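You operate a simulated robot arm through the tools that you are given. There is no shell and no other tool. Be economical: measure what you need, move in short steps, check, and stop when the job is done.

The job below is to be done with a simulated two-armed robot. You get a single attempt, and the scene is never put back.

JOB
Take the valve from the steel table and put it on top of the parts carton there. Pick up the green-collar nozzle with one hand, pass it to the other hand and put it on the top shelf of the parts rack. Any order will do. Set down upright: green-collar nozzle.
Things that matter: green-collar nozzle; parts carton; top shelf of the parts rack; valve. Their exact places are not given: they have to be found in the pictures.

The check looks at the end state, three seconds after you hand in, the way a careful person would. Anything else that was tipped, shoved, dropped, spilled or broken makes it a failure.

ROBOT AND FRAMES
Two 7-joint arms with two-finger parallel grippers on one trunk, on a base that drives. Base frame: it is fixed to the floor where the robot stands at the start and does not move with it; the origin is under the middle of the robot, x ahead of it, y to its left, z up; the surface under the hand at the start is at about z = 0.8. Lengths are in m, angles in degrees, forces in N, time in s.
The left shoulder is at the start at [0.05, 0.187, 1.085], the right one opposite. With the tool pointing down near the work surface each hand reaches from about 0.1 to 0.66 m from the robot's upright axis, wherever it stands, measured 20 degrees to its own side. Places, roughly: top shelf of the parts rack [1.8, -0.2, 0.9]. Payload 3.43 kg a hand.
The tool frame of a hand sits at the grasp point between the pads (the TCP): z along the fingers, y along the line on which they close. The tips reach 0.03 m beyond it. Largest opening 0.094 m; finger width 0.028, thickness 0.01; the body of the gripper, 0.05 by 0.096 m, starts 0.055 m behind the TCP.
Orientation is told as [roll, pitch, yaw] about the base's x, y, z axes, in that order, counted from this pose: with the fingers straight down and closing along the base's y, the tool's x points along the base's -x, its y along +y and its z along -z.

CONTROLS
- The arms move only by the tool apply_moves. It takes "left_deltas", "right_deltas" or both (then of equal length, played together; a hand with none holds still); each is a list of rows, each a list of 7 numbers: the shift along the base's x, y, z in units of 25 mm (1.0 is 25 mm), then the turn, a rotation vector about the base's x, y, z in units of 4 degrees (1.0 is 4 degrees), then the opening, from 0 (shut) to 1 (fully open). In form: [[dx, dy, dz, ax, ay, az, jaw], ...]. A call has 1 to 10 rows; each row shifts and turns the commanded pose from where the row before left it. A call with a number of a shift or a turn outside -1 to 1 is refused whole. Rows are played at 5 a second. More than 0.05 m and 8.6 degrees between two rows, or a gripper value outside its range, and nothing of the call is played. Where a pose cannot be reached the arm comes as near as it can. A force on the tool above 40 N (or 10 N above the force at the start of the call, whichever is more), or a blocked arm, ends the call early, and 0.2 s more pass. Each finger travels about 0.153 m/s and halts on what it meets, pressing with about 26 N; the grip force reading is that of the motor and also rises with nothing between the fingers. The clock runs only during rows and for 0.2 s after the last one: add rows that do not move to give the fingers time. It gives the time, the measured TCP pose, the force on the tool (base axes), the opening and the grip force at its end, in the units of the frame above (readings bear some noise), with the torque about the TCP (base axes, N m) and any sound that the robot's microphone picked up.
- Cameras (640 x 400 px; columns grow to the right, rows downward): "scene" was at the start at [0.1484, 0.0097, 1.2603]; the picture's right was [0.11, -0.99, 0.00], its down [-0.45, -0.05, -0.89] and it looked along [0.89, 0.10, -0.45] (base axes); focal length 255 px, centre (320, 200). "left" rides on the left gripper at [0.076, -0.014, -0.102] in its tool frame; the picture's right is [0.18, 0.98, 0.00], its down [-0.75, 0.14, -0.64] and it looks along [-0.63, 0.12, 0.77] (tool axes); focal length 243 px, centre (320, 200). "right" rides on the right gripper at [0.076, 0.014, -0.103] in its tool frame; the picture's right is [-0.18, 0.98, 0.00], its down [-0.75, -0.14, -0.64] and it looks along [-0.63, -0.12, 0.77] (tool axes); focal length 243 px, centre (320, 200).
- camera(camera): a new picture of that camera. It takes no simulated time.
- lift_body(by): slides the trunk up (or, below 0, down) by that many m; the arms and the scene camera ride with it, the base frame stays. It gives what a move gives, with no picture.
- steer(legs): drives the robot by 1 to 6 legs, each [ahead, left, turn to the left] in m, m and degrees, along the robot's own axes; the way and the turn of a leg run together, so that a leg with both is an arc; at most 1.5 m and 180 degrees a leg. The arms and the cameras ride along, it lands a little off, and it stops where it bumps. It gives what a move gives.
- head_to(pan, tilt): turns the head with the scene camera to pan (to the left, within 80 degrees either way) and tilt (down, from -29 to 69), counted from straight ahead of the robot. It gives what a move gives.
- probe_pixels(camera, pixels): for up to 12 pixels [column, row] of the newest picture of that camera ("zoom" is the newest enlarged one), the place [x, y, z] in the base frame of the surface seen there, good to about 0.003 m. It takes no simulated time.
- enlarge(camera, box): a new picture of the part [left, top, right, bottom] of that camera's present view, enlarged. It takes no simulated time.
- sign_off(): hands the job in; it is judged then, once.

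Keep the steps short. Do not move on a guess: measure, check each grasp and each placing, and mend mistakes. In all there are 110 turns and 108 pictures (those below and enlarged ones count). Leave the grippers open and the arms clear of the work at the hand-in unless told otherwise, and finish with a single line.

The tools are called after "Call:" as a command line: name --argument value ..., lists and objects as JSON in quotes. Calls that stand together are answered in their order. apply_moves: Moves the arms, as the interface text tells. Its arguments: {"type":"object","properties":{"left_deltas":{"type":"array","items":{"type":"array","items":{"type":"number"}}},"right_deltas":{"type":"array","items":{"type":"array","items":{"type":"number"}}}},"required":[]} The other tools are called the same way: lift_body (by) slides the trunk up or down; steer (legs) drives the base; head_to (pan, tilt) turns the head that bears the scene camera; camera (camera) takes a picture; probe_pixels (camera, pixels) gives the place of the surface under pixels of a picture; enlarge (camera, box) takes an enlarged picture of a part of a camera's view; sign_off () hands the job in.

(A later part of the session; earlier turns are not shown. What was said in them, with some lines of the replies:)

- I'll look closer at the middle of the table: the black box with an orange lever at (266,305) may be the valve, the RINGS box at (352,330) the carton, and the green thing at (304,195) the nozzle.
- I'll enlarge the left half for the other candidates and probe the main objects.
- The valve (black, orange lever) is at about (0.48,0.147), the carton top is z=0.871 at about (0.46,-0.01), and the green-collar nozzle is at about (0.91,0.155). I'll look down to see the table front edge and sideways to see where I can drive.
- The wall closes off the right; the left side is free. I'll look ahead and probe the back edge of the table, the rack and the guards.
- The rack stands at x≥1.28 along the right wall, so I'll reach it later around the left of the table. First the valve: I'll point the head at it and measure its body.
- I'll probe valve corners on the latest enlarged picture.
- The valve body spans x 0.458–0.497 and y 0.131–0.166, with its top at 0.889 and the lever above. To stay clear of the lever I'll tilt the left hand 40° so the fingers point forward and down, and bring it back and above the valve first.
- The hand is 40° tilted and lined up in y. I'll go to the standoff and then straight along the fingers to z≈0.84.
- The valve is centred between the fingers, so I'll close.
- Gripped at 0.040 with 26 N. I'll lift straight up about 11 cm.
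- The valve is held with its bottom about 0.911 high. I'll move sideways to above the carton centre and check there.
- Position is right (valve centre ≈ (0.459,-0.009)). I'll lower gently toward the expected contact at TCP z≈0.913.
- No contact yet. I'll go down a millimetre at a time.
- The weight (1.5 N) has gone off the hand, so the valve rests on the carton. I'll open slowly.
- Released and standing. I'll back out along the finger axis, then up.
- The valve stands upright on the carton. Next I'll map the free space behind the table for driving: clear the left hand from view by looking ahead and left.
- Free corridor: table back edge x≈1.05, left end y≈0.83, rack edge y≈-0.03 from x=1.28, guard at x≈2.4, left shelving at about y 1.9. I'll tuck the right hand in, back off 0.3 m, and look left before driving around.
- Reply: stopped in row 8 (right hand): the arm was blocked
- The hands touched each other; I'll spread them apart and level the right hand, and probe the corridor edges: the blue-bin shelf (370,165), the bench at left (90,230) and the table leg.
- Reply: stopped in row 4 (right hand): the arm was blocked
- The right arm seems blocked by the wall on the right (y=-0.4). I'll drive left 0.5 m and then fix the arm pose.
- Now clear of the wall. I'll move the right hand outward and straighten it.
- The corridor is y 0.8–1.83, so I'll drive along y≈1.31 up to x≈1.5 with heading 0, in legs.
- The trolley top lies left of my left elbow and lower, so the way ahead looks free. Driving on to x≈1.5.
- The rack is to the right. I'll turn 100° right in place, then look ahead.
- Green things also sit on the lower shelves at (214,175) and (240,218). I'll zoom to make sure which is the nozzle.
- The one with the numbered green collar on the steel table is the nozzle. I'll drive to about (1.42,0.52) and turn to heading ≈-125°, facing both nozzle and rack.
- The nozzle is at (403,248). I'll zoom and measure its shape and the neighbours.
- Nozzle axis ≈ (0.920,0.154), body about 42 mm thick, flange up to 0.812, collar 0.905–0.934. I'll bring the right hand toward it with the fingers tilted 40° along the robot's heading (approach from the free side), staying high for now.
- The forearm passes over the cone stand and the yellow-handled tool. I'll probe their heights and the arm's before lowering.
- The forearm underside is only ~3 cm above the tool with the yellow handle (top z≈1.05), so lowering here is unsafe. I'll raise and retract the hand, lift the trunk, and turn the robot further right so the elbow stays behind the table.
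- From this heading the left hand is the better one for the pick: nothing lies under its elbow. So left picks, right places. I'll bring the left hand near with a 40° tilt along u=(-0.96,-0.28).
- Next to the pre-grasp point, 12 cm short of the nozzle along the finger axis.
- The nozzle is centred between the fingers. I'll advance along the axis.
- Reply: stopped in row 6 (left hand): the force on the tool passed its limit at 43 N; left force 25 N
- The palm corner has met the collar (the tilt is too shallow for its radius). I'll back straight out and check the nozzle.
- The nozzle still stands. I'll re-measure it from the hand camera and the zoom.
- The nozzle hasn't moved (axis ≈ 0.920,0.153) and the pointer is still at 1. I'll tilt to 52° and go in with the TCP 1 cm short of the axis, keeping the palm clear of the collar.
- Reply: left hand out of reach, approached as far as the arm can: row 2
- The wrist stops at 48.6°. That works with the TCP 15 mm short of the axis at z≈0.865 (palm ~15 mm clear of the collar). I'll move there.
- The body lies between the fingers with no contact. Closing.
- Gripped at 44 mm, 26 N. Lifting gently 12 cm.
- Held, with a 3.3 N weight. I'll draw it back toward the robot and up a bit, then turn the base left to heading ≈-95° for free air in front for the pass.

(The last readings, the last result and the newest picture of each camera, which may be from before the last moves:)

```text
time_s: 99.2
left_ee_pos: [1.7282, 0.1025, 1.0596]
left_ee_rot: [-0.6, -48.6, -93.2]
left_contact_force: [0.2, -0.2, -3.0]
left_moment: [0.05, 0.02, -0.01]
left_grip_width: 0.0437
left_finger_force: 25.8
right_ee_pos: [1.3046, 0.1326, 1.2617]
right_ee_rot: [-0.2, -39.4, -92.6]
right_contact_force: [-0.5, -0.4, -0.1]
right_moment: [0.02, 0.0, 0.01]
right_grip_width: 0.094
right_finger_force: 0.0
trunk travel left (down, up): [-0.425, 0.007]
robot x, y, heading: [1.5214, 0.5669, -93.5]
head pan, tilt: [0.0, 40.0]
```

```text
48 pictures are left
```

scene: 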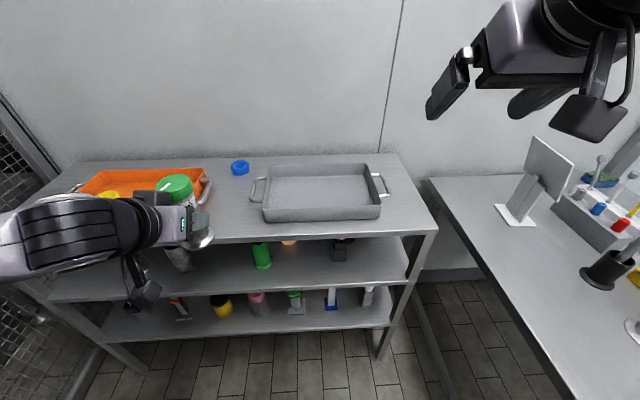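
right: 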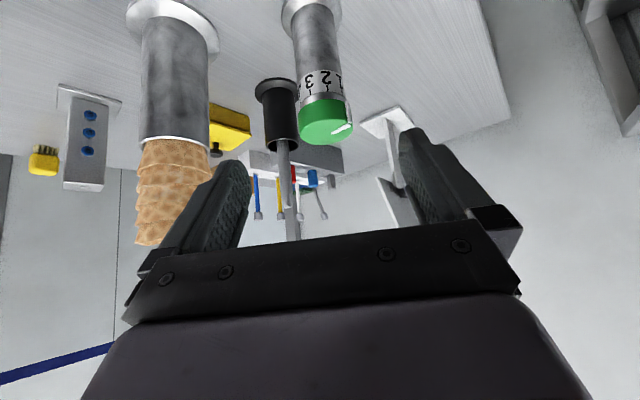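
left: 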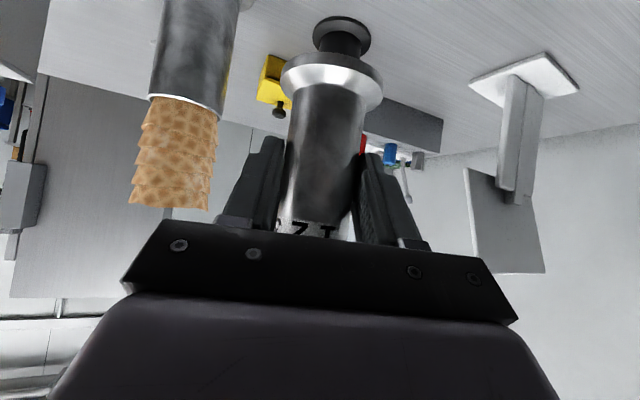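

Still upright in the hand. I'll probe the top shelf for a free spot: between the trays around (235,205) and right of the grey tray (405,200).

Call:
probe_pixels --camera "scene" --pixels '[[250, 200], [262, 220], [208, 185], [232, 205], [240, 165], [230, 235], [390, 190], [384, 215], [415, 190], [430, 228], [410, 210], [300, 228]]'

Call:
steer --legs '[[-0.2, 0, 0]]'

```text
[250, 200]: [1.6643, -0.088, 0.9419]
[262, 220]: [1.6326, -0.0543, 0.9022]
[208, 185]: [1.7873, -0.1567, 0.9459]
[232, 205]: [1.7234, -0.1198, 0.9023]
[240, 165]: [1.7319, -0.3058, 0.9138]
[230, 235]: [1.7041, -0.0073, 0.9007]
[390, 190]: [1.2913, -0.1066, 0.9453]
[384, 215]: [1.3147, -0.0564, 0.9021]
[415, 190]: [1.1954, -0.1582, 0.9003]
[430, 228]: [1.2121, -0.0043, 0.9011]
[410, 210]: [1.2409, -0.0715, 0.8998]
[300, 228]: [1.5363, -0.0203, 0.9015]
```

```text
time_s: 100.8
left_ee_pos: [1.7411, 0.3024, 1.0602]
left_ee_rot: [-0.5, -48.6, -92.9]
left_contact_force: [0.8, 0.9, -2.7]
left_moment: [0.08, 0.01, -0.01]
left_grip_width: 0.0437
left_finger_force: 25.8
right_ee_pos: [1.316, 0.3289, 1.2615]
right_ee_rot: [-0.3, -39.4, -92.5]
right_contact_force: [0.2, -0.3, 0.4]
right_moment: [0.05, 0.02, 0.01]
right_grip_width: 0.0942
right_finger_force: 0.1
trunk travel left (down, up): [-0.425, 0.007]
robot x, y, heading: [1.5341, 0.7649, -92.9]
head pan, tilt: [0.0, 40.0]
```

The free spot is between the trays at (1.725,-0.10), z≈0.902. For the pass: left hand brings the nozzle to the middle; the right hand straightens up to point down, staying to the right and higher for now.

Call:
apply_moves --left_deltas '[[-0.6, 0.15, 0, 0, 0, 0, 0.2], [-0.6, 0.15, 0, 0, 0, 0, 0.2], [-0.6, 0.15, 0, 0, 0, 0, 0.2], [-0.6, 0.15, 0, 0, 0, 0, 0.2], [-0.6, 0.15, 0, 0, 0, 0, 0.2], [-0.6, 0.15, 0, 0, 0, 0, 0.2], [-0.6, 0.15, 0, 0, 0, 0, 0.2], [-0.6, 0.15, 0, 0, 0, 0, 0.2], [-0.6, 0.15, 0, 0, 0, 0, 0.2], [-0.52, 0.15, 0, 0, 0, 0, 0.2]]' --right_deltas '[[0.3, 0, 0.3, 1, -0.05, 0, 1], [0.3, 0, 0.3, 1, -0.05, 0, 1], [0.3, 0, 0.3, 1, -0.05, 0, 1], [0.3, 0, 0.3, 1, -0.05, 0, 1], [0.3, 0, 0.3, 1, -0.05, 0, 1], [0.3, 0, 0, 1, -0.05, 0, 1], [0.3, 0, 0, 1, -0.05, 0, 1], [0.3, 0, 0, 1, -0.05, 0, 1], [0.3, 0, 0, 1, -0.05, 0, 1], [0.3, 0, 0, 1, -0.05, 0, 1]]'

Call:
camera --camera "scene"

Call:
camera --camera "right"

```text
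time_s: 103.0
left_ee_pos: [1.5943, 0.3395, 1.0587]
left_ee_rot: [-0.4, -48.4, -93.0]
left_contact_force: [0.0, 0.1, -3.4]
left_moment: [0.06, -0.03, 0.05]
left_grip_width: 0.0436
left_finger_force: 25.1
right_ee_pos: [1.3927, 0.3299, 1.2987]
right_ee_rot: [0.0, 0.8, -92.4]
right_contact_force: [-1.0, 0.8, -1.0]
right_moment: [0.0, -0.01, 0.0]
right_grip_width: 0.0942
right_finger_force: 0.0
trunk travel left (down, up): [-0.425, 0.007]
robot x, y, heading: [1.5327, 0.7613, -92.9]
head pan, tilt: [0.0, 40.0]
```

```text
47 pictures are left
```

scene: 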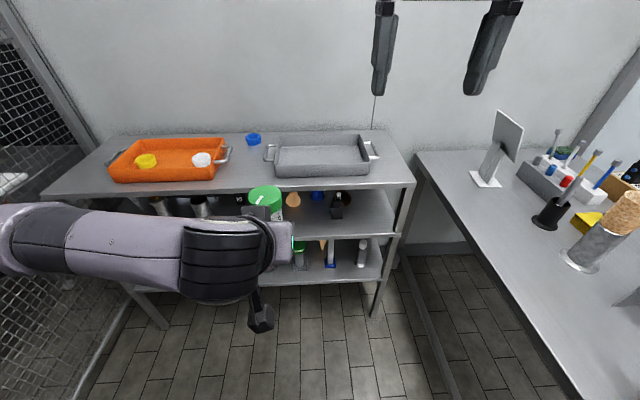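

```text
46 pictures are left
```

right: 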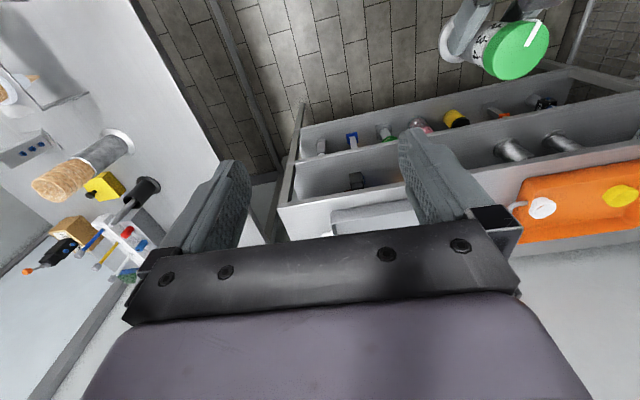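

I'll measure the collar's place in the hand.

Call:
enlarge --camera "scene" --box '[220, 160, 320, 340]'

Call:
probe_pixels --camera "scene" --pixels '[[265, 188], [250, 193], [280, 193], [263, 200], [275, 210], [272, 187]]'

Call:
probe_pixels --camera "right" --pixels '[[515, 50], [488, 50], [543, 45], [518, 75], [512, 28], [450, 38], [478, 45], [495, 68]]'

```text
2.22 times, centred on (270, 250) of scene
```

zoom: 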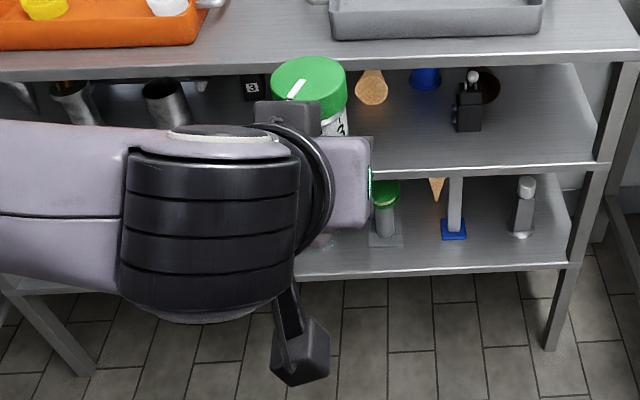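

```text
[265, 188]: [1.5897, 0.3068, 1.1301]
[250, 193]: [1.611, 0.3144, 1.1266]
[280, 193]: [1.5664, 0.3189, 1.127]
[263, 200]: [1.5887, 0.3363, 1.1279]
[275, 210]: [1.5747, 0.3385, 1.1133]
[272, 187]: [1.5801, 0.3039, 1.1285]
```

```text
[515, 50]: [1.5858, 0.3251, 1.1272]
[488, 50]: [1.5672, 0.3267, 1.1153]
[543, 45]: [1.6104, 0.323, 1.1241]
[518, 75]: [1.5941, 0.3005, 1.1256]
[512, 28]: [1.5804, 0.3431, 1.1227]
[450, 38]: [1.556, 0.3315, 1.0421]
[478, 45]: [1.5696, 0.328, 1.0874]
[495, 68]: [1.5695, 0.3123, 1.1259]
```

Collar centre ≈ (1.589,0.322), top 1.128. I'll bring the right hand above it with a slight 8° lean away from the left hand.

Call:
apply_moves --right_deltas '[[0.98, -0.04, 0, 1, -0.05, 0, 1], [0.98, -0.04, 0, 1, -0.05, 0, 1], [0.98, -0.04, 0, 0, 0, 0, 1], [0.98, -0.04, 0, 0, 0, 0, 1], [0.98, -0.04, -0.2, 0, 0, 0, 1], [0.98, -0.04, -0.4, 0, 0, 0, 1], [0.98, -0.04, -0.6, 0, 0, 0, 1], [0.98, -0.04, -0.6, 0, 0, 0, 1], [0, 0, 0, 0, 0, 0, 1]]'

Call:
camera --camera "right"

Call:
camera --camera "scene"

```text
time_s: 105.2
left_ee_pos: [1.5929, 0.3389, 1.0582]
left_ee_rot: [-0.3, -48.3, -93.2]
left_contact_force: [-0.8, 1.0, -3.4]
left_moment: [0.05, -0.02, -0.01]
left_grip_width: 0.0435
left_finger_force: 25.8
right_ee_pos: [1.546, 0.2938, 1.2715]
right_ee_rot: [3.3, 8.8, -97.0]
right_contact_force: [0.4, 0.4, 0.1]
right_moment: [0.01, -0.03, 0.01]
right_grip_width: 0.0939
right_finger_force: 0.0
trunk travel left (down, up): [-0.425, 0.007]
robot x, y, heading: [1.5341, 0.765, -93.1]
head pan, tilt: [0.0, 40.0]
stopped in row 9 (right hand): the arm was blocked; the commanded pose is now the measured one
```

```text
44 pictures are left
```

right: 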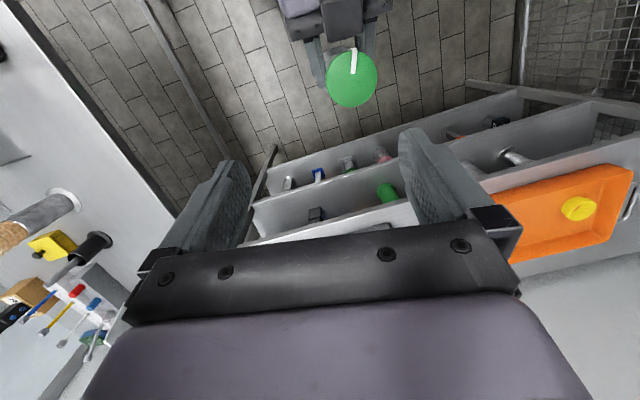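

```text
43 pictures are left
```

scene: 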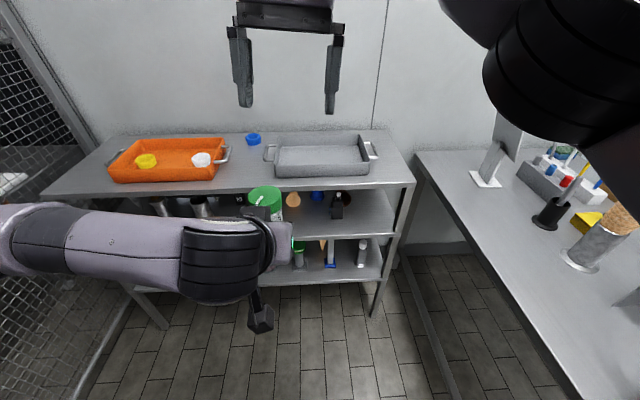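

The right upper arm came up against the body/head — the pass point is too close and too far left. I'll move the right hand back right, and shift the nozzle to about 0.10 m further right and 0.06 m further ahead.

Call:
apply_moves --right_deltas '[[-1, 0, 0, 0, 0, 0.5, 1], [-1, 0, 0, -0.4, 0, 0.5, 1], [-1, 0, 0, -0.4, 0, 0, 1], [-1, 0, 0, 0, 0, 0, 1], [-0.8, -0.4, 0, 0, 0, 0, 1], [0, -0.4, 0, 0, 0, 0, 1], [0, -0.4, 0, 0, 0, 0, 1], [0, 0, 0, 0, 0, 0, 1], [0, 0, 0, 0, 0, 0, 1], [0, 0, 0, 0, 0, 0, 1]]' --left_deltas '[[0, 0, 0, 0, 0, 0, 0.2], [0, 0, 0, 0, 0, 0, 0.2], [0, 0, 0, 0, 0, 0, 0.2], [0, 0, 0, 0, 0, 0, 0.2], [-0.87, -0.5, 0, 0, 0, 0, 0.2], [-0.87, -0.5, 0, 0, 0, 0, 0.2], [-0.87, -0.5, 0, 0, 0, 0, 0.2], [-0.87, -0.5, 0, 0, 0, 0, 0.2], [-0.87, -0.5, 0, 0, 0, 0, 0.2], [0, 0, 0, 0, 0, 0, 0.2]]'

Call:
camera --camera "right"

Call:
camera --camera "scene"

```text
time_s: 107.4
left_ee_pos: [1.4841, 0.2762, 1.0594]
left_ee_rot: [-0.4, -48.6, -93.1]
left_contact_force: [0.5, -0.8, -3.0]
left_moment: [0.03, 0.02, -0.02]
left_grip_width: 0.0436
left_finger_force: 25.9
right_ee_pos: [1.4288, 0.2647, 1.2717]
right_ee_rot: [3.3, 5.5, -92.8]
right_contact_force: [0.4, 0.1, 0.8]
right_moment: [-0.01, 0.02, -0.02]
right_grip_width: 0.0938
right_finger_force: 0.1
trunk travel left (down, up): [-0.425, 0.007]
robot x, y, heading: [1.5328, 0.7657, -93.1]
head pan, tilt: [0.0, 40.0]
```

```text
42 pictures are left
```

right: 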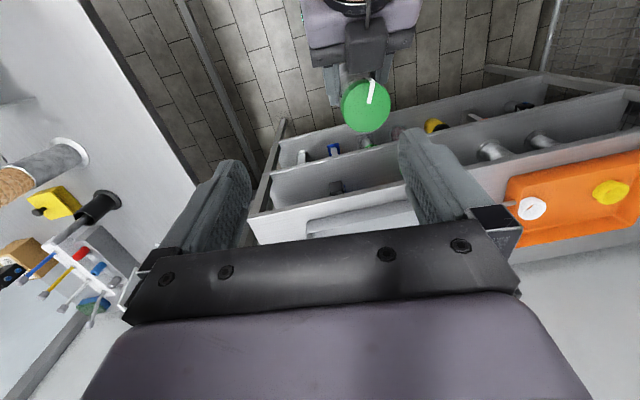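

```text
41 pictures are left
```

scene: 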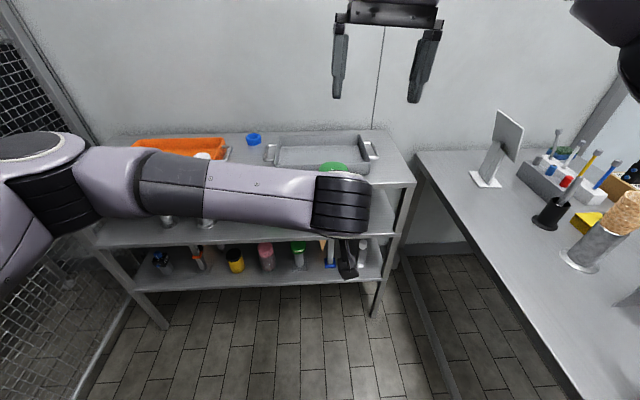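

I'll measure the collar from the right hand's view.

Call:
probe_pixels --camera "right" --pixels '[[365, 105], [344, 107], [388, 105], [366, 82], [364, 130], [350, 90], [382, 122]]'

```text
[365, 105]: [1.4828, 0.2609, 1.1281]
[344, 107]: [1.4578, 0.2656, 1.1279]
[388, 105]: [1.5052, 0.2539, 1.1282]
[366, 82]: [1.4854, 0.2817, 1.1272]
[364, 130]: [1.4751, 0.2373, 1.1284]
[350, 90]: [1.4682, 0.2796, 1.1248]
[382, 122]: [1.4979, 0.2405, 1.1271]
```

Collar centre (1.4815,0.2595), top 1.128. Moving above it and levelling the roll, then partway down.

Call:
apply_moves --right_deltas '[[0.53, -0.05, 0, 0.04, 0.82, 0, 1], [0.53, -0.05, 0, 0, 0, 0, 1], [0.53, -0.05, -0.5, 0, 0, 0, 1], [0.53, -0.05, -0.7, 0, 0, 0, 1], [0, 0, -0.8, 0, 0, 0, 1], [0, 0, 0, 0, 0, 0, 1]]'

Call:
camera --camera "right"

Call:
camera --camera "scene"

```text
time_s: 108.8
left_ee_pos: [1.4841, 0.2768, 1.0599]
left_ee_rot: [-0.4, -48.6, -93.0]
left_contact_force: [0.3, -0.5, -2.6]
left_moment: [0.06, -0.01, 0.04]
left_grip_width: 0.0431
left_finger_force: 26.2
right_ee_pos: [1.482, 0.2607, 1.2218]
right_ee_rot: [0.0, 5.3, -93.2]
right_contact_force: [-0.6, 0.4, -0.2]
right_moment: [0.01, 0.01, -0.02]
right_grip_width: 0.0939
right_finger_force: 0.1
trunk travel left (down, up): [-0.425, 0.007]
robot x, y, heading: [1.5335, 0.7659, -92.8]
head pan, tilt: [0.0, 40.0]
```

```text
40 pictures are left
```

right: 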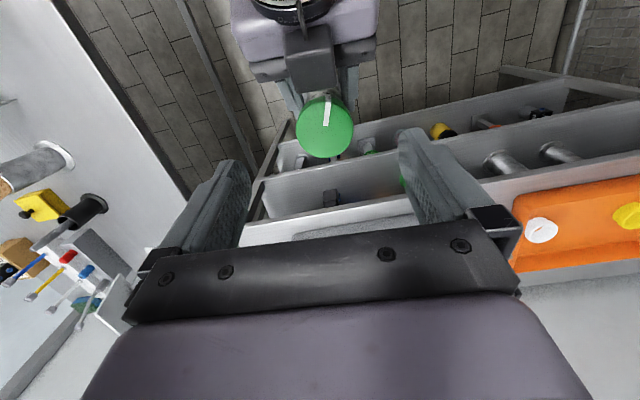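

```text
39 pictures are left
```

scene: 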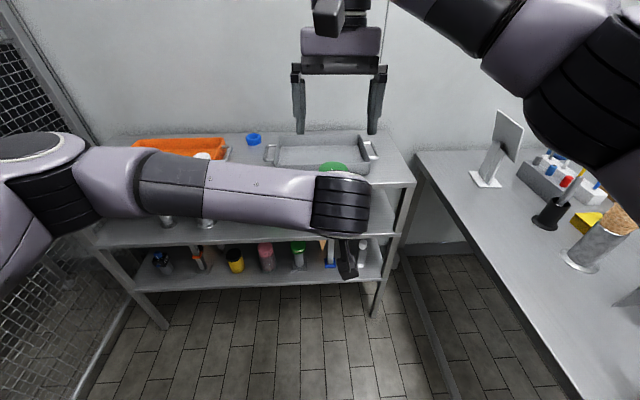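

There's a dark block on top of the left gripper just behind the collar at (310,60). I'll probe it to check clearance before descending.

Call:
probe_pixels --camera "right" --pixels '[[310, 85], [310, 55], [290, 60], [332, 60], [292, 90], [345, 90], [285, 95], [350, 80], [324, 125], [302, 125], [350, 125], [262, 75]]'

Call:
enlarge --camera "right" --box '[220, 0, 440, 170]'

```text
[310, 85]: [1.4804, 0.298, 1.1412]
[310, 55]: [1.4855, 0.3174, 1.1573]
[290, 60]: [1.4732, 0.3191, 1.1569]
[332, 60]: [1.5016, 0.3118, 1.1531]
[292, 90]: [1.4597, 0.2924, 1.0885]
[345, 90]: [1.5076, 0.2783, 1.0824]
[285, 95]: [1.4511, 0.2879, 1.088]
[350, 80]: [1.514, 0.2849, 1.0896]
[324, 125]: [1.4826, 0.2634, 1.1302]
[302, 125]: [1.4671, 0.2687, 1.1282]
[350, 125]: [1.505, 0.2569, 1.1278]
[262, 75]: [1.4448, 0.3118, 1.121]
```

```text
2.35 times, centred on (330, 85) of right
```

zoom: 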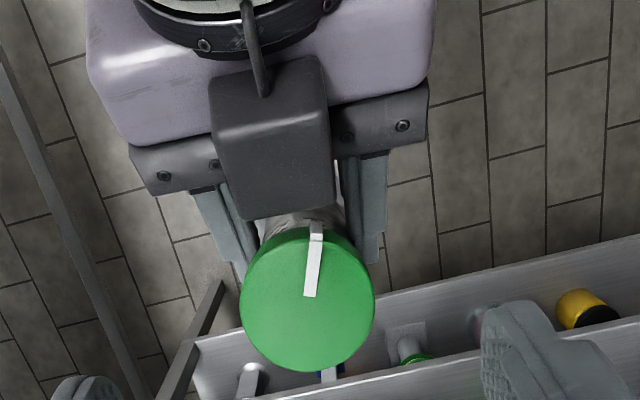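

Call:
probe_pixels --camera "right" --pixels '[[308, 22], [285, 5], [310, 5], [350, 20], [325, 15], [322, 35]]'

```text
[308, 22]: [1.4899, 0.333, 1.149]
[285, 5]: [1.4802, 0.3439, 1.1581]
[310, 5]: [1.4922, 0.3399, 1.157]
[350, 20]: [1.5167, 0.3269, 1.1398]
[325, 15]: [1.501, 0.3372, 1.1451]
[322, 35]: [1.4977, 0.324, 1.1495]
```

The block tops out at z≈1.158 behind the collar; the right hand clears it. Descending to TCP z≈1.121.

Call:
apply_moves --right_deltas '[[0, -0.03, -0.8, 0, 0, 0, 1], [0, 0, -0.8, 0, 0, 0, 1], [0, 0, -0.8, 0, 0, 0, 1], [0, 0, -0.8, 0, 0, 0, 1], [0, 0, -0.5, 0, 0, 0, 1], [0, 0, -0.34, 0, 0, 0, 1], [0, 0, 0, 0, 0, 0, 1]]'

Call:
camera --camera "right"

Call:
enlarge --camera "scene" --box '[240, 80, 440, 290]'

```text
time_s: 110.4
left_ee_pos: [1.4841, 0.2761, 1.0598]
left_ee_rot: [-0.3, -48.5, -93.0]
left_contact_force: [0.1, -0.2, -3.1]
left_moment: [0.07, -0.01, -0.02]
left_grip_width: 0.0434
left_finger_force: 26.4
right_ee_pos: [1.4819, 0.2599, 1.1216]
right_ee_rot: [0.0, 5.4, -93.2]
right_contact_force: [-0.3, -0.3, -0.6]
right_moment: [-0.04, 0.01, 0.04]
right_grip_width: 0.094
right_finger_force: 0.1
trunk travel left (down, up): [-0.425, 0.007]
robot x, y, heading: [1.5349, 0.764, -93.1]
head pan, tilt: [0.0, 40.0]
```

```text
37 pictures are left
```

right: 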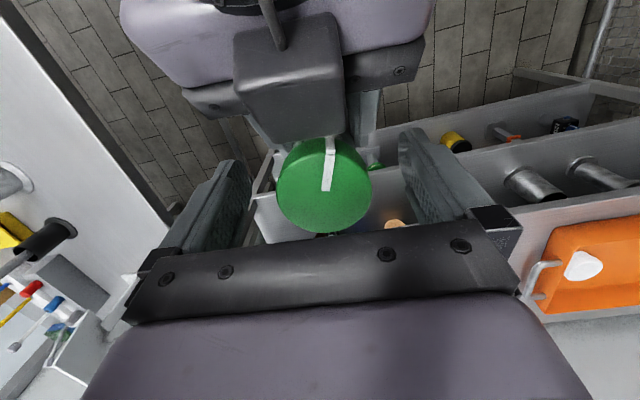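

```text
1.90 times, centred on (340, 185) of scene
```

zoom: 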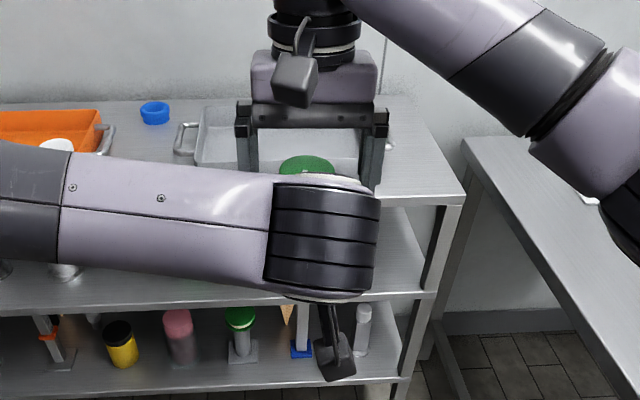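

The collar is between the right fingers, no contact. Closing the right hand.

Call:
apply_moves --right_deltas '[[0, 0, 0, 0, 0, 0, 0.7], [0, 0, 0, 0, 0, 0, 0.55], [0, 0, 0, 0, 0, 0, 0.3], [0, 0, 0, 0, 0, 0, 0.2], [0, 0, 0, 0, 0, 0, 0.2], [0, 0, 0, 0, 0, 0, 0.2]]'

Call:
camera --camera "right"

```text
time_s: 111.8
left_ee_pos: [1.4827, 0.2773, 1.0591]
left_ee_rot: [-0.5, -48.6, -93.1]
left_contact_force: [-9.0, 2.9, -1.8]
left_moment: [-0.15, -0.4, -0.17]
left_grip_width: 0.0433
left_finger_force: 25.9
right_ee_pos: [1.4819, 0.2592, 1.1204]
right_ee_rot: [0.1, 5.4, -93.2]
right_contact_force: [9.6, -1.3, 0.4]
right_moment: [0.0, -0.18, 0.03]
right_grip_width: 0.0494
right_finger_force: 25.4
trunk travel left (down, up): [-0.425, 0.007]
robot x, y, heading: [1.5342, 0.7662, -93.3]
head pan, tilt: [0.0, 40.0]
```

```text
35 pictures are left
```

right: 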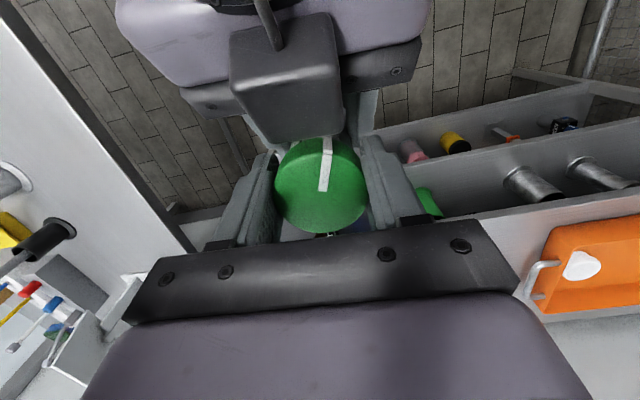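

The right hand has the collar (49 mm, 25 N). I'll open the left hand slowly while the right holds.

Call:
apply_moves --left_deltas '[[0, 0, 0, 0, 0, 0, 0.5], [0, 0, 0, 0, 0, 0, 0.6], [0, 0, 0, 0, 0, 0, 0.8], [0, 0, 0, 0, 0, 0, 0.95], [0, 0, 0, 0, 0, 0, 0.95]]' --right_deltas '[[0, 0, 0, 0, 0, 0, 0.2], [0, 0, 0, 0, 0, 0, 0.2], [0, 0, 0, 0, 0, 0, 0.2], [0, 0, 0, 0, 0, 0, 0.2], [0, 0, 0, 0, 0, 0, 0.2]]'

Call:
camera --camera "left"

```text
time_s: 113.0
left_ee_pos: [1.4844, 0.2768, 1.0607]
left_ee_rot: [-0.5, -48.6, -93.0]
left_contact_force: [0.4, 0.0, 0.1]
left_moment: [-0.02, -0.03, 0.02]
left_grip_width: 0.0893
left_finger_force: 0.1
right_ee_pos: [1.4803, 0.2599, 1.1198]
right_ee_rot: [0.0, 5.5, -93.1]
right_contact_force: [-0.4, -0.7, -0.3]
right_moment: [-0.02, -0.01, -0.01]
right_grip_width: 0.0493
right_finger_force: 26.3
trunk travel left (down, up): [-0.425, 0.007]
robot x, y, heading: [1.5325, 0.7657, -93.2]
head pan, tilt: [0.0, 40.0]
```

```text
34 pictures are left
```

left: 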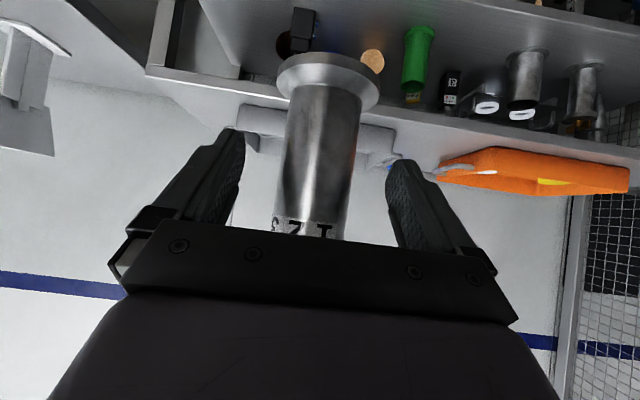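

The nozzle hangs in the right hand. I'll draw the left hand straight back horizontally, slowly.

Call:
apply_moves --left_deltas '[[0.01, 0.3, 0, 0, 0, 0, 1], [0.02, 0.5, 0, 0, 0, 0, 1], [0.04, 0.7, 0, 0, 0, 0, 1], [0.04, 0.7, 0, 0, 0, 0, 1], [0.04, 0.7, 0, 0, 0, 0, 1], [0.04, 0.7, 0, 0, 0, 0, 1]]'

Call:
camera --camera "left"

Call:
camera --camera "scene"

```text
time_s: 114.4
left_ee_pos: [1.4894, 0.3664, 1.0604]
left_ee_rot: [-0.5, -48.6, -93.1]
left_contact_force: [0.0, 0.1, 0.9]
left_moment: [0.01, 0.03, 0.02]
left_grip_width: 0.094
left_finger_force: 0.1
right_ee_pos: [1.4817, 0.2608, 1.1202]
right_ee_rot: [-0.1, 5.3, -93.2]
right_contact_force: [-0.4, -0.4, -0.8]
right_moment: [-0.01, 0.01, -0.02]
right_grip_width: 0.0491
right_finger_force: 26.1
trunk travel left (down, up): [-0.425, 0.007]
robot x, y, heading: [1.5325, 0.7641, -93.3]
head pan, tilt: [0.0, 40.0]
```

```text
33 pictures are left
```

left: 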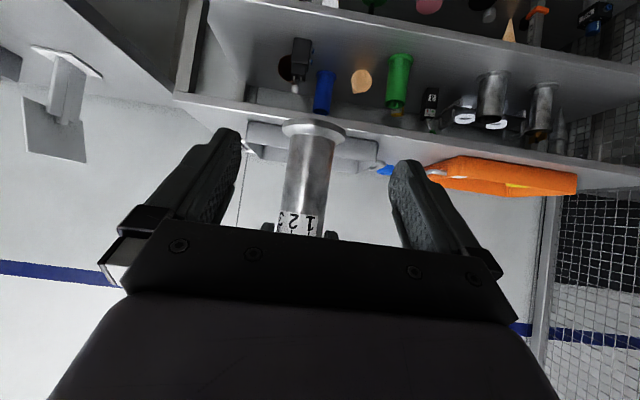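

```text
32 pictures are left
```

scene: 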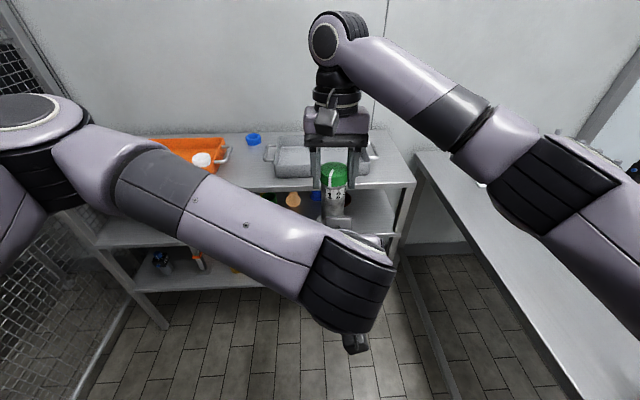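

The handover is done: the right hand holds the nozzle by the collar. I'll move the left hand out to the left and raise the nozzle 4 cm, then probe the nozzle's verticality.

Call:
apply_moves --left_deltas '[[0.6, 0.1, 0, 0, 0, 0, 1], [1, 0.1, 0, 0, 0, 0, 1], [1, 0, 0.2, 0, 0, 0, 1], [1, 0, 0.4, 0, 0, 0, 1], [1, 0, 0.4, 0, 0, 0, 1], [1, 0, 0.4, 0, 0, 0, 1], [1, 0, 0.4, 0, 0, 0, 1], [1, 0, 0.4, 0, 0, 0, 1]]' --right_deltas '[[0, 0, 0, 0, 0, 0, 0.2], [0, 0, 0, 0, 0, 0, 0.2], [0, 0, 0.2, 0, 0, 0, 0.2], [0, 0, 0.3, 0, 0, 0, 0.2], [0, 0, 0.3, 0, 0, 0, 0.2], [0, 0, 0.3, 0, 0, 0, 0.2], [0, 0, 0.3, 0, 0, 0, 0.2], [0, 0, 0.2, 0, 0, 0, 0.2]]'

Call:
camera --camera "scene"

Call:
enlarge --camera "scene" --box '[280, 90, 400, 240]'

```text
time_s: 116.2
left_ee_pos: [1.6747, 0.3657, 1.1167]
left_ee_rot: [-0.3, -48.5, -93.1]
left_contact_force: [0.8, -0.1, 0.0]
left_moment: [-0.01, -0.03, -0.03]
left_grip_width: 0.0939
left_finger_force: 0.1
left hand out of reach, approached as far as the arm can: row 8
right_ee_pos: [1.4814, 0.2601, 1.1613]
right_ee_rot: [0.0, 5.4, -93.2]
right_contact_force: [0.1, -0.1, -2.4]
right_moment: [-0.02, -0.01, 0.0]
right_grip_width: 0.049
right_finger_force: 25.4
trunk travel left (down, up): [-0.425, 0.007]
robot x, y, heading: [1.5353, 0.7683, -93.3]
head pan, tilt: [0.0, 40.0]
```

```text
31 pictures are left
```

scene: 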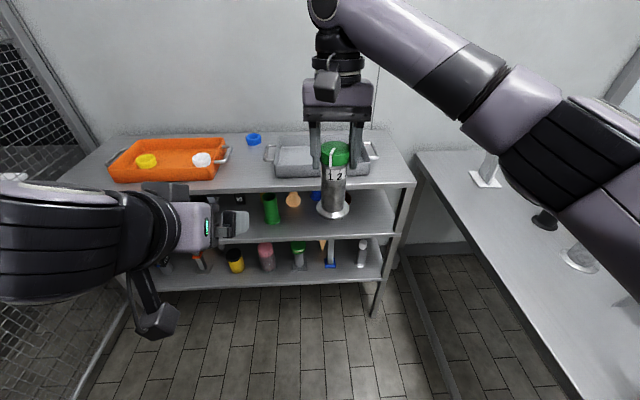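

```text
2.67 times, centred on (340, 165) of scene
```

zoom: 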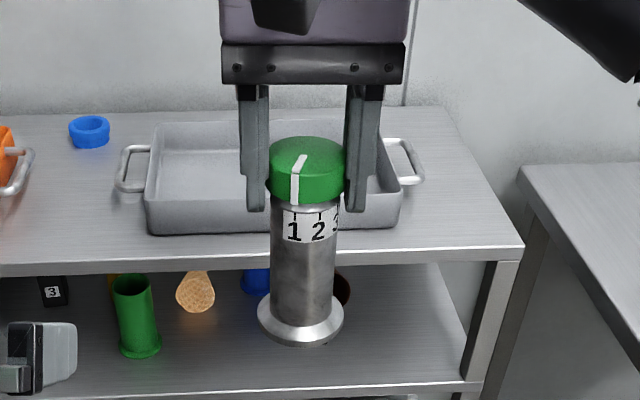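

Held well, pointer still at 1. I'll probe the body line for verticality.

Call:
probe_pixels --camera "zoom" --pixels '[[304, 250], [303, 270], [302, 300], [300, 338], [262, 315], [341, 315], [274, 255], [333, 255], [270, 190], [342, 190], [306, 195], [310, 145]]'

```text
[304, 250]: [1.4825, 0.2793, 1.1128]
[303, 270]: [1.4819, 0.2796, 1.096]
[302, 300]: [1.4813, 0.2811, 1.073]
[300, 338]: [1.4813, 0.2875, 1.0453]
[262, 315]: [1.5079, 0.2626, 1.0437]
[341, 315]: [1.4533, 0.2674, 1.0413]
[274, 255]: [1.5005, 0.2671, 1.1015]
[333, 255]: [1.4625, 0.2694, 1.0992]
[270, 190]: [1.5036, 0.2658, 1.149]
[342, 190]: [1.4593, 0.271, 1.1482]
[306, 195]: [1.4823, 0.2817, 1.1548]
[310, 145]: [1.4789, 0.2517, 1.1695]
```

Vertical within about 2°, bottom ≈1.034. Driving toward the rack: ahead 0.30, left 0.10, then turn left 18°.

Call:
steer --legs '[[0.15, 0.1, 0], [0, 0, 18], [0.15, -0.05, 0]]'

Call:
camera --camera "scene"

```text
time_s: 119.7
left_ee_pos: [1.8691, 0.1126, 1.115]
left_ee_rot: [-0.3, -48.5, -75.4]
left_contact_force: [-0.1, 0.3, -0.6]
left_moment: [0.03, -0.02, 0.0]
left_grip_width: 0.094
left_finger_force: 0.0
right_ee_pos: [1.7173, -0.0474, 1.1617]
right_ee_rot: [0.1, 5.5, -75.4]
right_contact_force: [1.3, -0.6, -2.5]
right_moment: [0.03, 0.0, 0.02]
right_grip_width: 0.0492
right_finger_force: 25.5
trunk travel left (down, up): [-0.425, 0.007]
robot x, y, heading: [1.616, 0.4532, -75.2]
head pan, tilt: [0.0, 40.0]
```

```text
29 pictures are left
```

scene: 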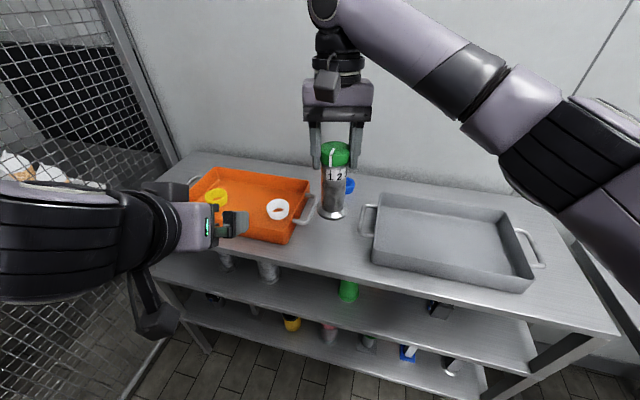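

Very close to the spot. I'll measure the gap between the tray handles: (318,205) and (362,215).

Call:
probe_pixels --camera "scene" --pixels '[[318, 205], [305, 220], [311, 197], [362, 215], [364, 235], [374, 240], [350, 230], [345, 255], [350, 185], [335, 212], [296, 243]]'

Call:
enlarge --camera "scene" --box '[270, 120, 400, 270]'

```text
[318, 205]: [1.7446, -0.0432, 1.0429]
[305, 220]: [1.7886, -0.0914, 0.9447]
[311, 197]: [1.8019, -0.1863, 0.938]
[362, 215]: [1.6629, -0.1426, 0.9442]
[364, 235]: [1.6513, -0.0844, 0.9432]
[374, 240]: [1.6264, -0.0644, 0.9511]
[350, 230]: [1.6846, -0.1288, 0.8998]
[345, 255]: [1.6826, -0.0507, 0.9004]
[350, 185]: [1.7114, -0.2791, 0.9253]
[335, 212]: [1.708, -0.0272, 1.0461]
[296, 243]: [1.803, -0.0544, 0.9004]
```

```text
2.67 times, centred on (335, 195) of scene
```

zoom: 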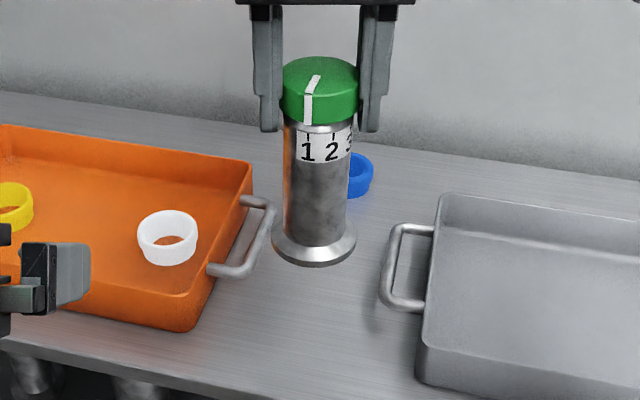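

Gap centre is x≈1.722. I'll move to (1.722,-0.10) and lower most of the way.

Call:
apply_moves --right_deltas '[[0.07, -0.7, 0, 0, 0, 0, 0.2], [0.07, -0.7, 0, 0, 0, 0, 0.2], [0.06, -0.7, 0, 0, 0, 0, 0.2], [0, 0, -0.8, 0, 0, 0, 0.2], [0, 0, -0.8, 0, 0, 0, 0.2], [0, 0, -0.8, 0, 0, 0, 0.2], [0, 0, -0.8, 0, 0, 0, 0.2], [0, 0, -0.6, 0, 0, 0, 0.2], [0, 0, 0, 0, 0, 0, 0.2]]'

Call:
enlarge --camera "scene" --box '[270, 120, 400, 270]'

Call:
camera --camera "right"

```text
time_s: 121.7
left_ee_pos: [1.8709, 0.1133, 1.1161]
left_ee_rot: [-0.3, -48.5, -75.3]
left_contact_force: [-0.3, 0.6, 0.1]
left_moment: [-0.01, 0.05, 0.01]
left_grip_width: 0.0941
left_finger_force: 0.0
right_ee_pos: [1.7234, -0.0983, 1.0662]
right_ee_rot: [-0.1, 5.4, -75.4]
right_contact_force: [-0.2, 0.0, -2.0]
right_moment: [-0.04, 0.01, 0.03]
right_grip_width: 0.0492
right_finger_force: 25.5
trunk travel left (down, up): [-0.425, 0.007]
robot x, y, heading: [1.6121, 0.4498, -75.6]
head pan, tilt: [0.0, 40.0]
```

```text
2.67 times, centred on (335, 195) of scene
```

zoom: 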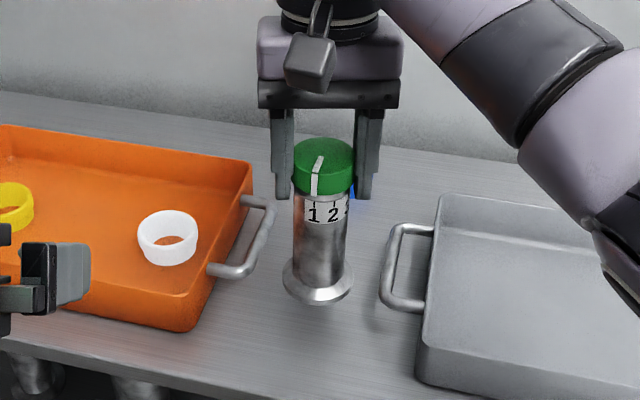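

```text
26 pictures are left
```

right: 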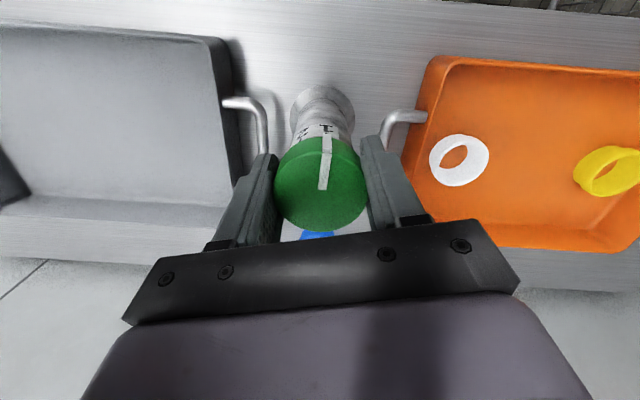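

Well centred in the gap. Lowering to about 7 mm above contact, then in small steps.

Call:
apply_moves --right_deltas '[[0, 0, -0.5, 0, 0, 0, 0.2], [0, 0, -0.4, 0, 0, 0, 0.2], [0, 0, -0.25, 0, 0, 0, 0.2], [0, 0, -0.1, 0, 0, 0, 0.2], [0, 0, 0, 0, 0, 0, 0.2]]'

Call:
enlarge --camera "scene" --box '[290, 150, 390, 270]'

```text
time_s: 122.9
left_ee_pos: [1.8705, 0.1119, 1.1152]
left_ee_rot: [-0.4, -48.4, -75.2]
left_contact_force: [-0.5, -1.2, -0.4]
left_moment: [0.02, 0.04, 0.0]
left_grip_width: 0.0939
left_finger_force: 0.0
right_ee_pos: [1.724, -0.0978, 1.0346]
right_ee_rot: [0.0, 5.6, -75.5]
right_contact_force: [0.0, -0.7, -2.7]
right_moment: [0.01, 0.01, -0.01]
right_grip_width: 0.049
right_finger_force: 25.7
trunk travel left (down, up): [-0.425, 0.007]
robot x, y, heading: [1.6155, 0.4528, -75.4]
head pan, tilt: [0.0, 40.0]
```

```text
3.33 times, centred on (340, 210) of scene
```

zoom: 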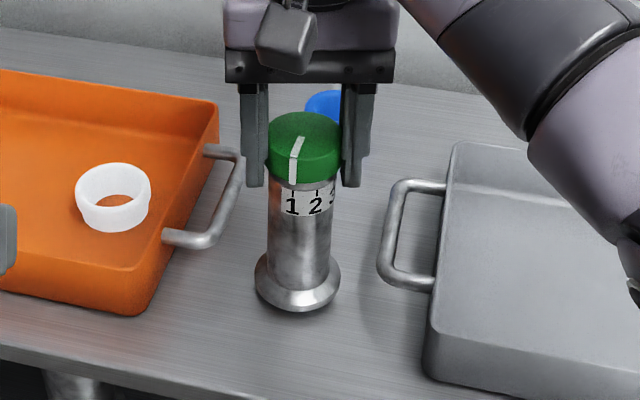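

Call:
apply_moves --right_deltas '[[0, 0, -0.08, 0, 0, 0, 0.2], [0, 0, -0.06, 0, 0, 0, 0.2], [0, 0, 0, 0, 0, 0, 0.2]]'

```text
time_s: 123.7
left_ee_pos: [1.8695, 0.1118, 1.1171]
left_ee_rot: [-0.4, -48.4, -75.3]
left_contact_force: [0.0, 0.2, -1.0]
left_moment: [0.02, -0.01, 0.01]
left_grip_width: 0.0942
left_finger_force: 0.1
right_ee_pos: [1.7239, -0.0989, 1.0306]
right_ee_rot: [0.1, 5.4, -75.6]
right_contact_force: [0.2, -0.7, -2.7]
right_moment: [-0.01, 0.0, 0.0]
right_grip_width: 0.0489
right_finger_force: 26.2
trunk travel left (down, up): [-0.425, 0.007]
robot x, y, heading: [1.6127, 0.4509, -75.4]
head pan, tilt: [0.0, 40.0]
```

No contact yet; 1.5 mm more at a time.

Call:
apply_moves --right_deltas '[[0, 0, -0.06, 0, 0, 0, 0.2], [0, 0, 0, 0, 0, 0, 0.2]]'

```text
time_s: 124.3
left_ee_pos: [1.8698, 0.1119, 1.1161]
left_ee_rot: [-0.3, -48.4, -75.3]
left_contact_force: [-0.6, -0.5, 0.7]
left_moment: [-0.02, 0.0, 0.02]
left_grip_width: 0.094
left_finger_force: 0.0
right_ee_pos: [1.7244, -0.0979, 1.0296]
right_ee_rot: [0.0, 5.5, -75.5]
right_contact_force: [0.6, -0.4, -2.3]
right_moment: [-0.01, 0.01, -0.03]
right_grip_width: 0.049
right_finger_force: 26.2
trunk travel left (down, up): [-0.425, 0.007]
robot x, y, heading: [1.6116, 0.4474, -75.5]
head pan, tilt: [0.0, 40.0]
```

Call:
apply_moves --right_deltas '[[0, 0, -0.06, 0, 0, 0, 0.2], [0, 0, 0, 0, 0, 0, 0.2]]'

Call:
enlarge --camera "scene" --box '[310, 200, 370, 260]'

```text
time_s: 124.9
left_ee_pos: [1.8705, 0.113, 1.1166]
left_ee_rot: [-0.4, -48.4, -75.3]
left_contact_force: [0.4, -0.8, 0.6]
left_moment: [-0.01, 0.0, -0.02]
left_grip_width: 0.0939
left_finger_force: 0.0
right_ee_pos: [1.7233, -0.0985, 1.0278]
right_ee_rot: [0.0, 5.6, -75.5]
right_contact_force: [0.0, -0.6, -3.1]
right_moment: [0.0, -0.04, 0.04]
right_grip_width: 0.0491
right_finger_force: 26.8
trunk travel left (down, up): [-0.425, 0.007]
robot x, y, heading: [1.612, 0.4518, -75.7]
head pan, tilt: [0.0, 40.0]
```

```text
6.67 times, centred on (340, 230) of scene
```

zoom: 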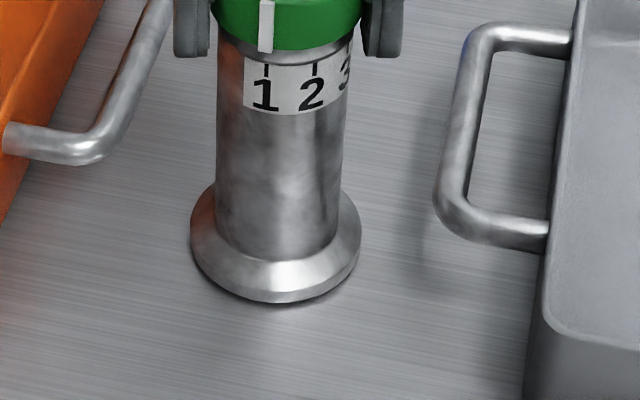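

Almost touching, with a thin shadow gap. Continuing in small steps.

Call:
apply_moves --right_deltas '[[0, 0, -0.06, 0, 0, 0, 0.2], [0, 0, -0.03, 0, 0, 0, 0.2], [0, 0, 0, 0, 0, 0, 0.2]]'

```text
time_s: 125.7
left_ee_pos: [1.8699, 0.113, 1.1168]
left_ee_rot: [-0.4, -48.5, -75.3]
left_contact_force: [0.2, 0.3, 0.3]
left_moment: [0.0, 0.0, -0.03]
left_grip_width: 0.0939
left_finger_force: 0.0
right_ee_pos: [1.7235, -0.0982, 1.0254]
right_ee_rot: [0.1, 5.4, -75.5]
right_contact_force: [-0.6, -0.4, -0.1]
right_moment: [-0.11, -0.01, -0.03]
right_grip_width: 0.049
right_finger_force: 25.9
trunk travel left (down, up): [-0.425, 0.007]
robot x, y, heading: [1.6142, 0.4513, -75.4]
head pan, tilt: [0.0, 40.0]
```

Contact: the weight has gone to the shelf. One more millimetre to seat the flange flat.

Call:
apply_moves --right_deltas '[[0, 0, -0.04, 0, 0, 0, 0.2], [0, 0, 0, 0, 0, 0, 0.2]]'

Call:
enlarge --camera "scene" --box '[310, 200, 370, 260]'

```text
time_s: 126.3
left_ee_pos: [1.8699, 0.1128, 1.1181]
left_ee_rot: [-0.4, -48.4, -75.3]
left_contact_force: [-0.1, -0.8, -0.6]
left_moment: [0.01, 0.01, -0.01]
left_grip_width: 0.094
left_finger_force: 0.1
right_ee_pos: [1.7242, -0.0994, 1.0259]
right_ee_rot: [0.0, 5.3, -75.4]
right_contact_force: [-0.7, 0.2, 3.1]
right_moment: [-0.16, -0.07, -0.04]
right_grip_width: 0.0487
right_finger_force: 25.7
trunk travel left (down, up): [-0.425, 0.007]
robot x, y, heading: [1.6111, 0.4507, -75.5]
head pan, tilt: [0.0, 40.0]
```

```text
6.67 times, centred on (340, 230) of scene
```

zoom: 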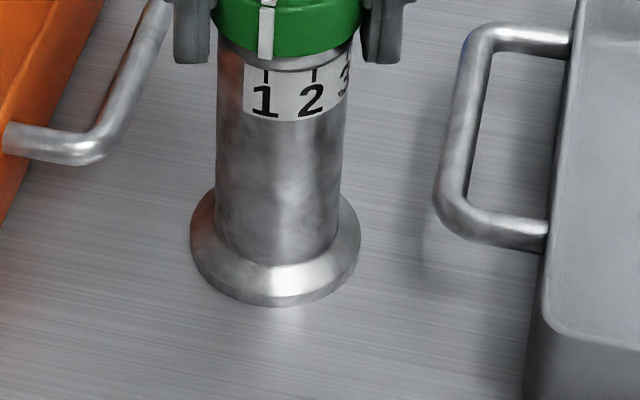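

Seated on the shelf. Opening the right hand slowly.

Call:
apply_moves --right_deltas '[[0, 0, 0, 0, 0, 0, 0.54], [0, 0, 0, 0, 0, 0, 0.6], [0, 0, 0, 0, 0, 0, 0.8], [0, 0, 0, 0, 0, 0, 1], [0, 0, 0, 0, 0, 0, 1]]'

Call:
camera --camera "right"

```text
time_s: 127.5
left_ee_pos: [1.8691, 0.1123, 1.1161]
left_ee_rot: [-0.4, -48.6, -75.3]
left_contact_force: [0.6, -1.0, 0.2]
left_moment: [-0.01, 0.0, 0.0]
left_grip_width: 0.094
left_finger_force: 0.1
right_ee_pos: [1.7237, -0.098, 1.0252]
right_ee_rot: [0.0, 5.3, -75.5]
right_contact_force: [0.3, -0.3, -0.1]
right_moment: [0.01, 0.01, 0.05]
right_grip_width: 0.0939
right_finger_force: 0.0
trunk travel left (down, up): [-0.425, 0.007]
robot x, y, heading: [1.6162, 0.4489, -75.4]
head pan, tilt: [0.0, 40.0]
```

```text
22 pictures are left
```

right: 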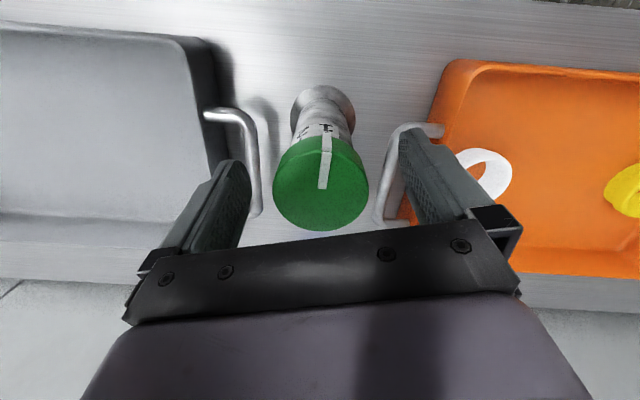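

Free of the collar. I'll raise the right hand straight up 18 cm.

Call:
apply_moves --right_deltas '[[0, 0, 0.4, 0, 0, 0, 1], [0, 0, 0.7, 0, 0, 0, 1], [0, 0, 0.8, 0, 0, 0, 1], [0, 0, 0.8, 0, 0, 0, 1], [0, 0, 0.8, 0, 0, 0, 1], [0, 0, 0.8, 0, 0, 0, 1], [0, 0, 0.8, 0, 0, 0, 1], [0, 0, 0.8, 0, 0, 0, 1], [0, 0, 0.8, 0, 0, 0, 1], [0, 0, 0.5, 0, 0, 0, 1]]'

Call:
steer --legs '[[-0.3, 0, 0]]'

Call:
camera --camera "scene"

Call:
enlarge --camera "scene" --box '[240, 80, 440, 230]'

```text
time_s: 129.7
left_ee_pos: [1.8693, 0.1125, 1.1179]
left_ee_rot: [-0.3, -48.6, -75.3]
left_contact_force: [0.4, 0.1, -0.4]
left_moment: [-0.02, -0.02, 0.0]
left_grip_width: 0.0939
left_finger_force: 0.0
right_ee_pos: [1.7154, -0.0889, 1.2016]
right_ee_rot: [0.1, 5.4, -75.5]
right_contact_force: [0.7, 0.3, 0.3]
right_moment: [0.01, -0.01, 0.0]
right_grip_width: 0.0943
right_finger_force: 0.0
right hand out of reach, approached as far as the arm can: row 8, 9, 10
trunk travel left (down, up): [-0.425, 0.007]
robot x, y, heading: [1.6108, 0.4533, -75.4]
head pan, tilt: [0.0, 40.0]
```

```text
time_s: 131.8
left_ee_pos: [1.7944, 0.4028, 1.1167]
left_ee_rot: [-0.5, -48.4, -75.5]
left_contact_force: [0.2, 0.3, 0.9]
left_moment: [0.0, -0.02, 0.0]
left_grip_width: 0.0937
left_finger_force: 0.0
right_ee_pos: [1.6401, 0.201, 1.2011]
right_ee_rot: [-0.1, 5.3, -75.6]
right_contact_force: [0.6, 0.0, -0.5]
right_moment: [-0.03, 0.0, -0.02]
right_grip_width: 0.0941
right_finger_force: 0.1
trunk travel left (down, up): [-0.425, 0.007]
robot x, y, heading: [1.5378, 0.7385, -75.5]
head pan, tilt: [0.0, 40.0]
```

```text
21 pictures are left
```

scene: 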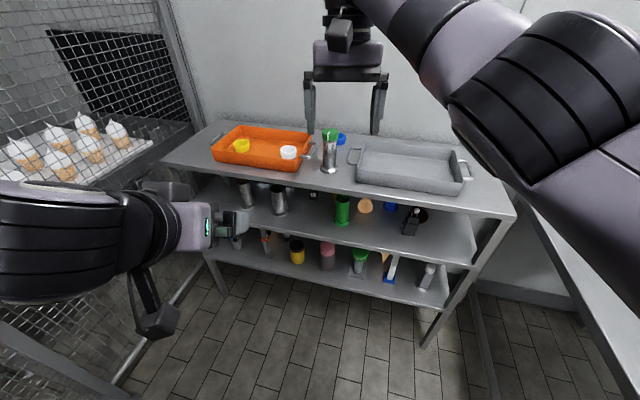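

```text
2.67 times, centred on (340, 155) of scene
```

zoom: 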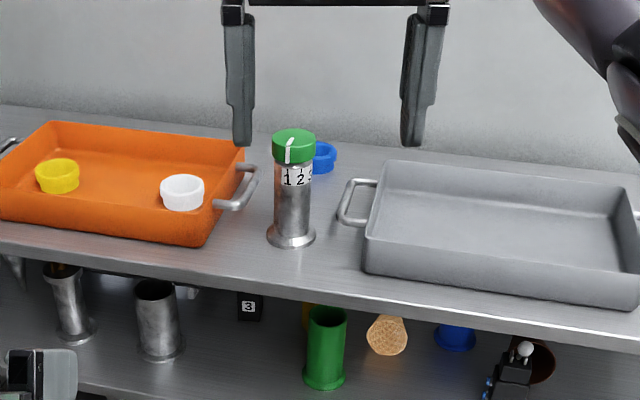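

The nozzle stands upright on the top shelf between the trays. I'll take a last look at the table, panning right, to confirm everything else is in order.

Call:
head_to --pan -65 --tilt 35

Call:
camera --camera "scene"

```text
time_s: 133.1
left_ee_pos: [1.7946, 0.4015, 1.1168]
left_ee_rot: [-0.4, -48.5, -75.4]
left_contact_force: [-0.8, 0.7, 0.7]
left_moment: [0.01, 0.01, 0.04]
left_grip_width: 0.0938
left_finger_force: 0.1
right_ee_pos: [1.6387, 0.2003, 1.2005]
right_ee_rot: [0.0, 5.4, -75.5]
right_contact_force: [-0.2, 0.5, 0.7]
right_moment: [0.0, 0.02, 0.0]
right_grip_width: 0.0938
right_finger_force: 0.1
trunk travel left (down, up): [-0.425, 0.007]
robot x, y, heading: [1.541, 0.7382, -75.9]
head pan, tilt: [-65.0, 35.0]
```

```text
19 pictures are left
```

scene: 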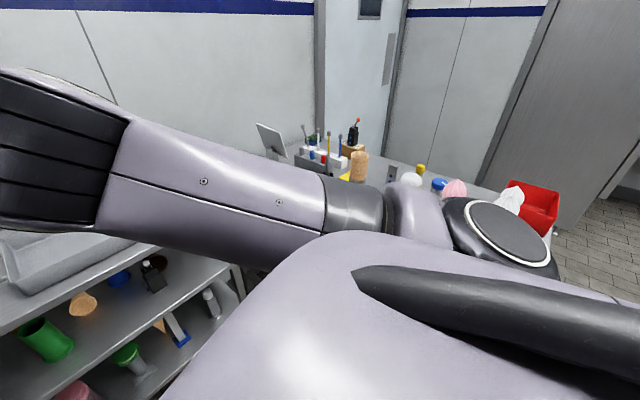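

The valve still stands on the carton at (353,140) and the table is undisturbed. Both hands are open and clear, so I'm handing in.

Call:
sign_off

```text
The job is handed in.
```

The valve stands on the parts carton, and the green-collar nozzle was passed from the left hand to the right and set upright on the top shelf of the parts rack, with both grippers open and clear; during the pick the left gripper pressed on the nozzle (43 N) and the arms bumped something twice, but pictures and probes showed nothing moved.
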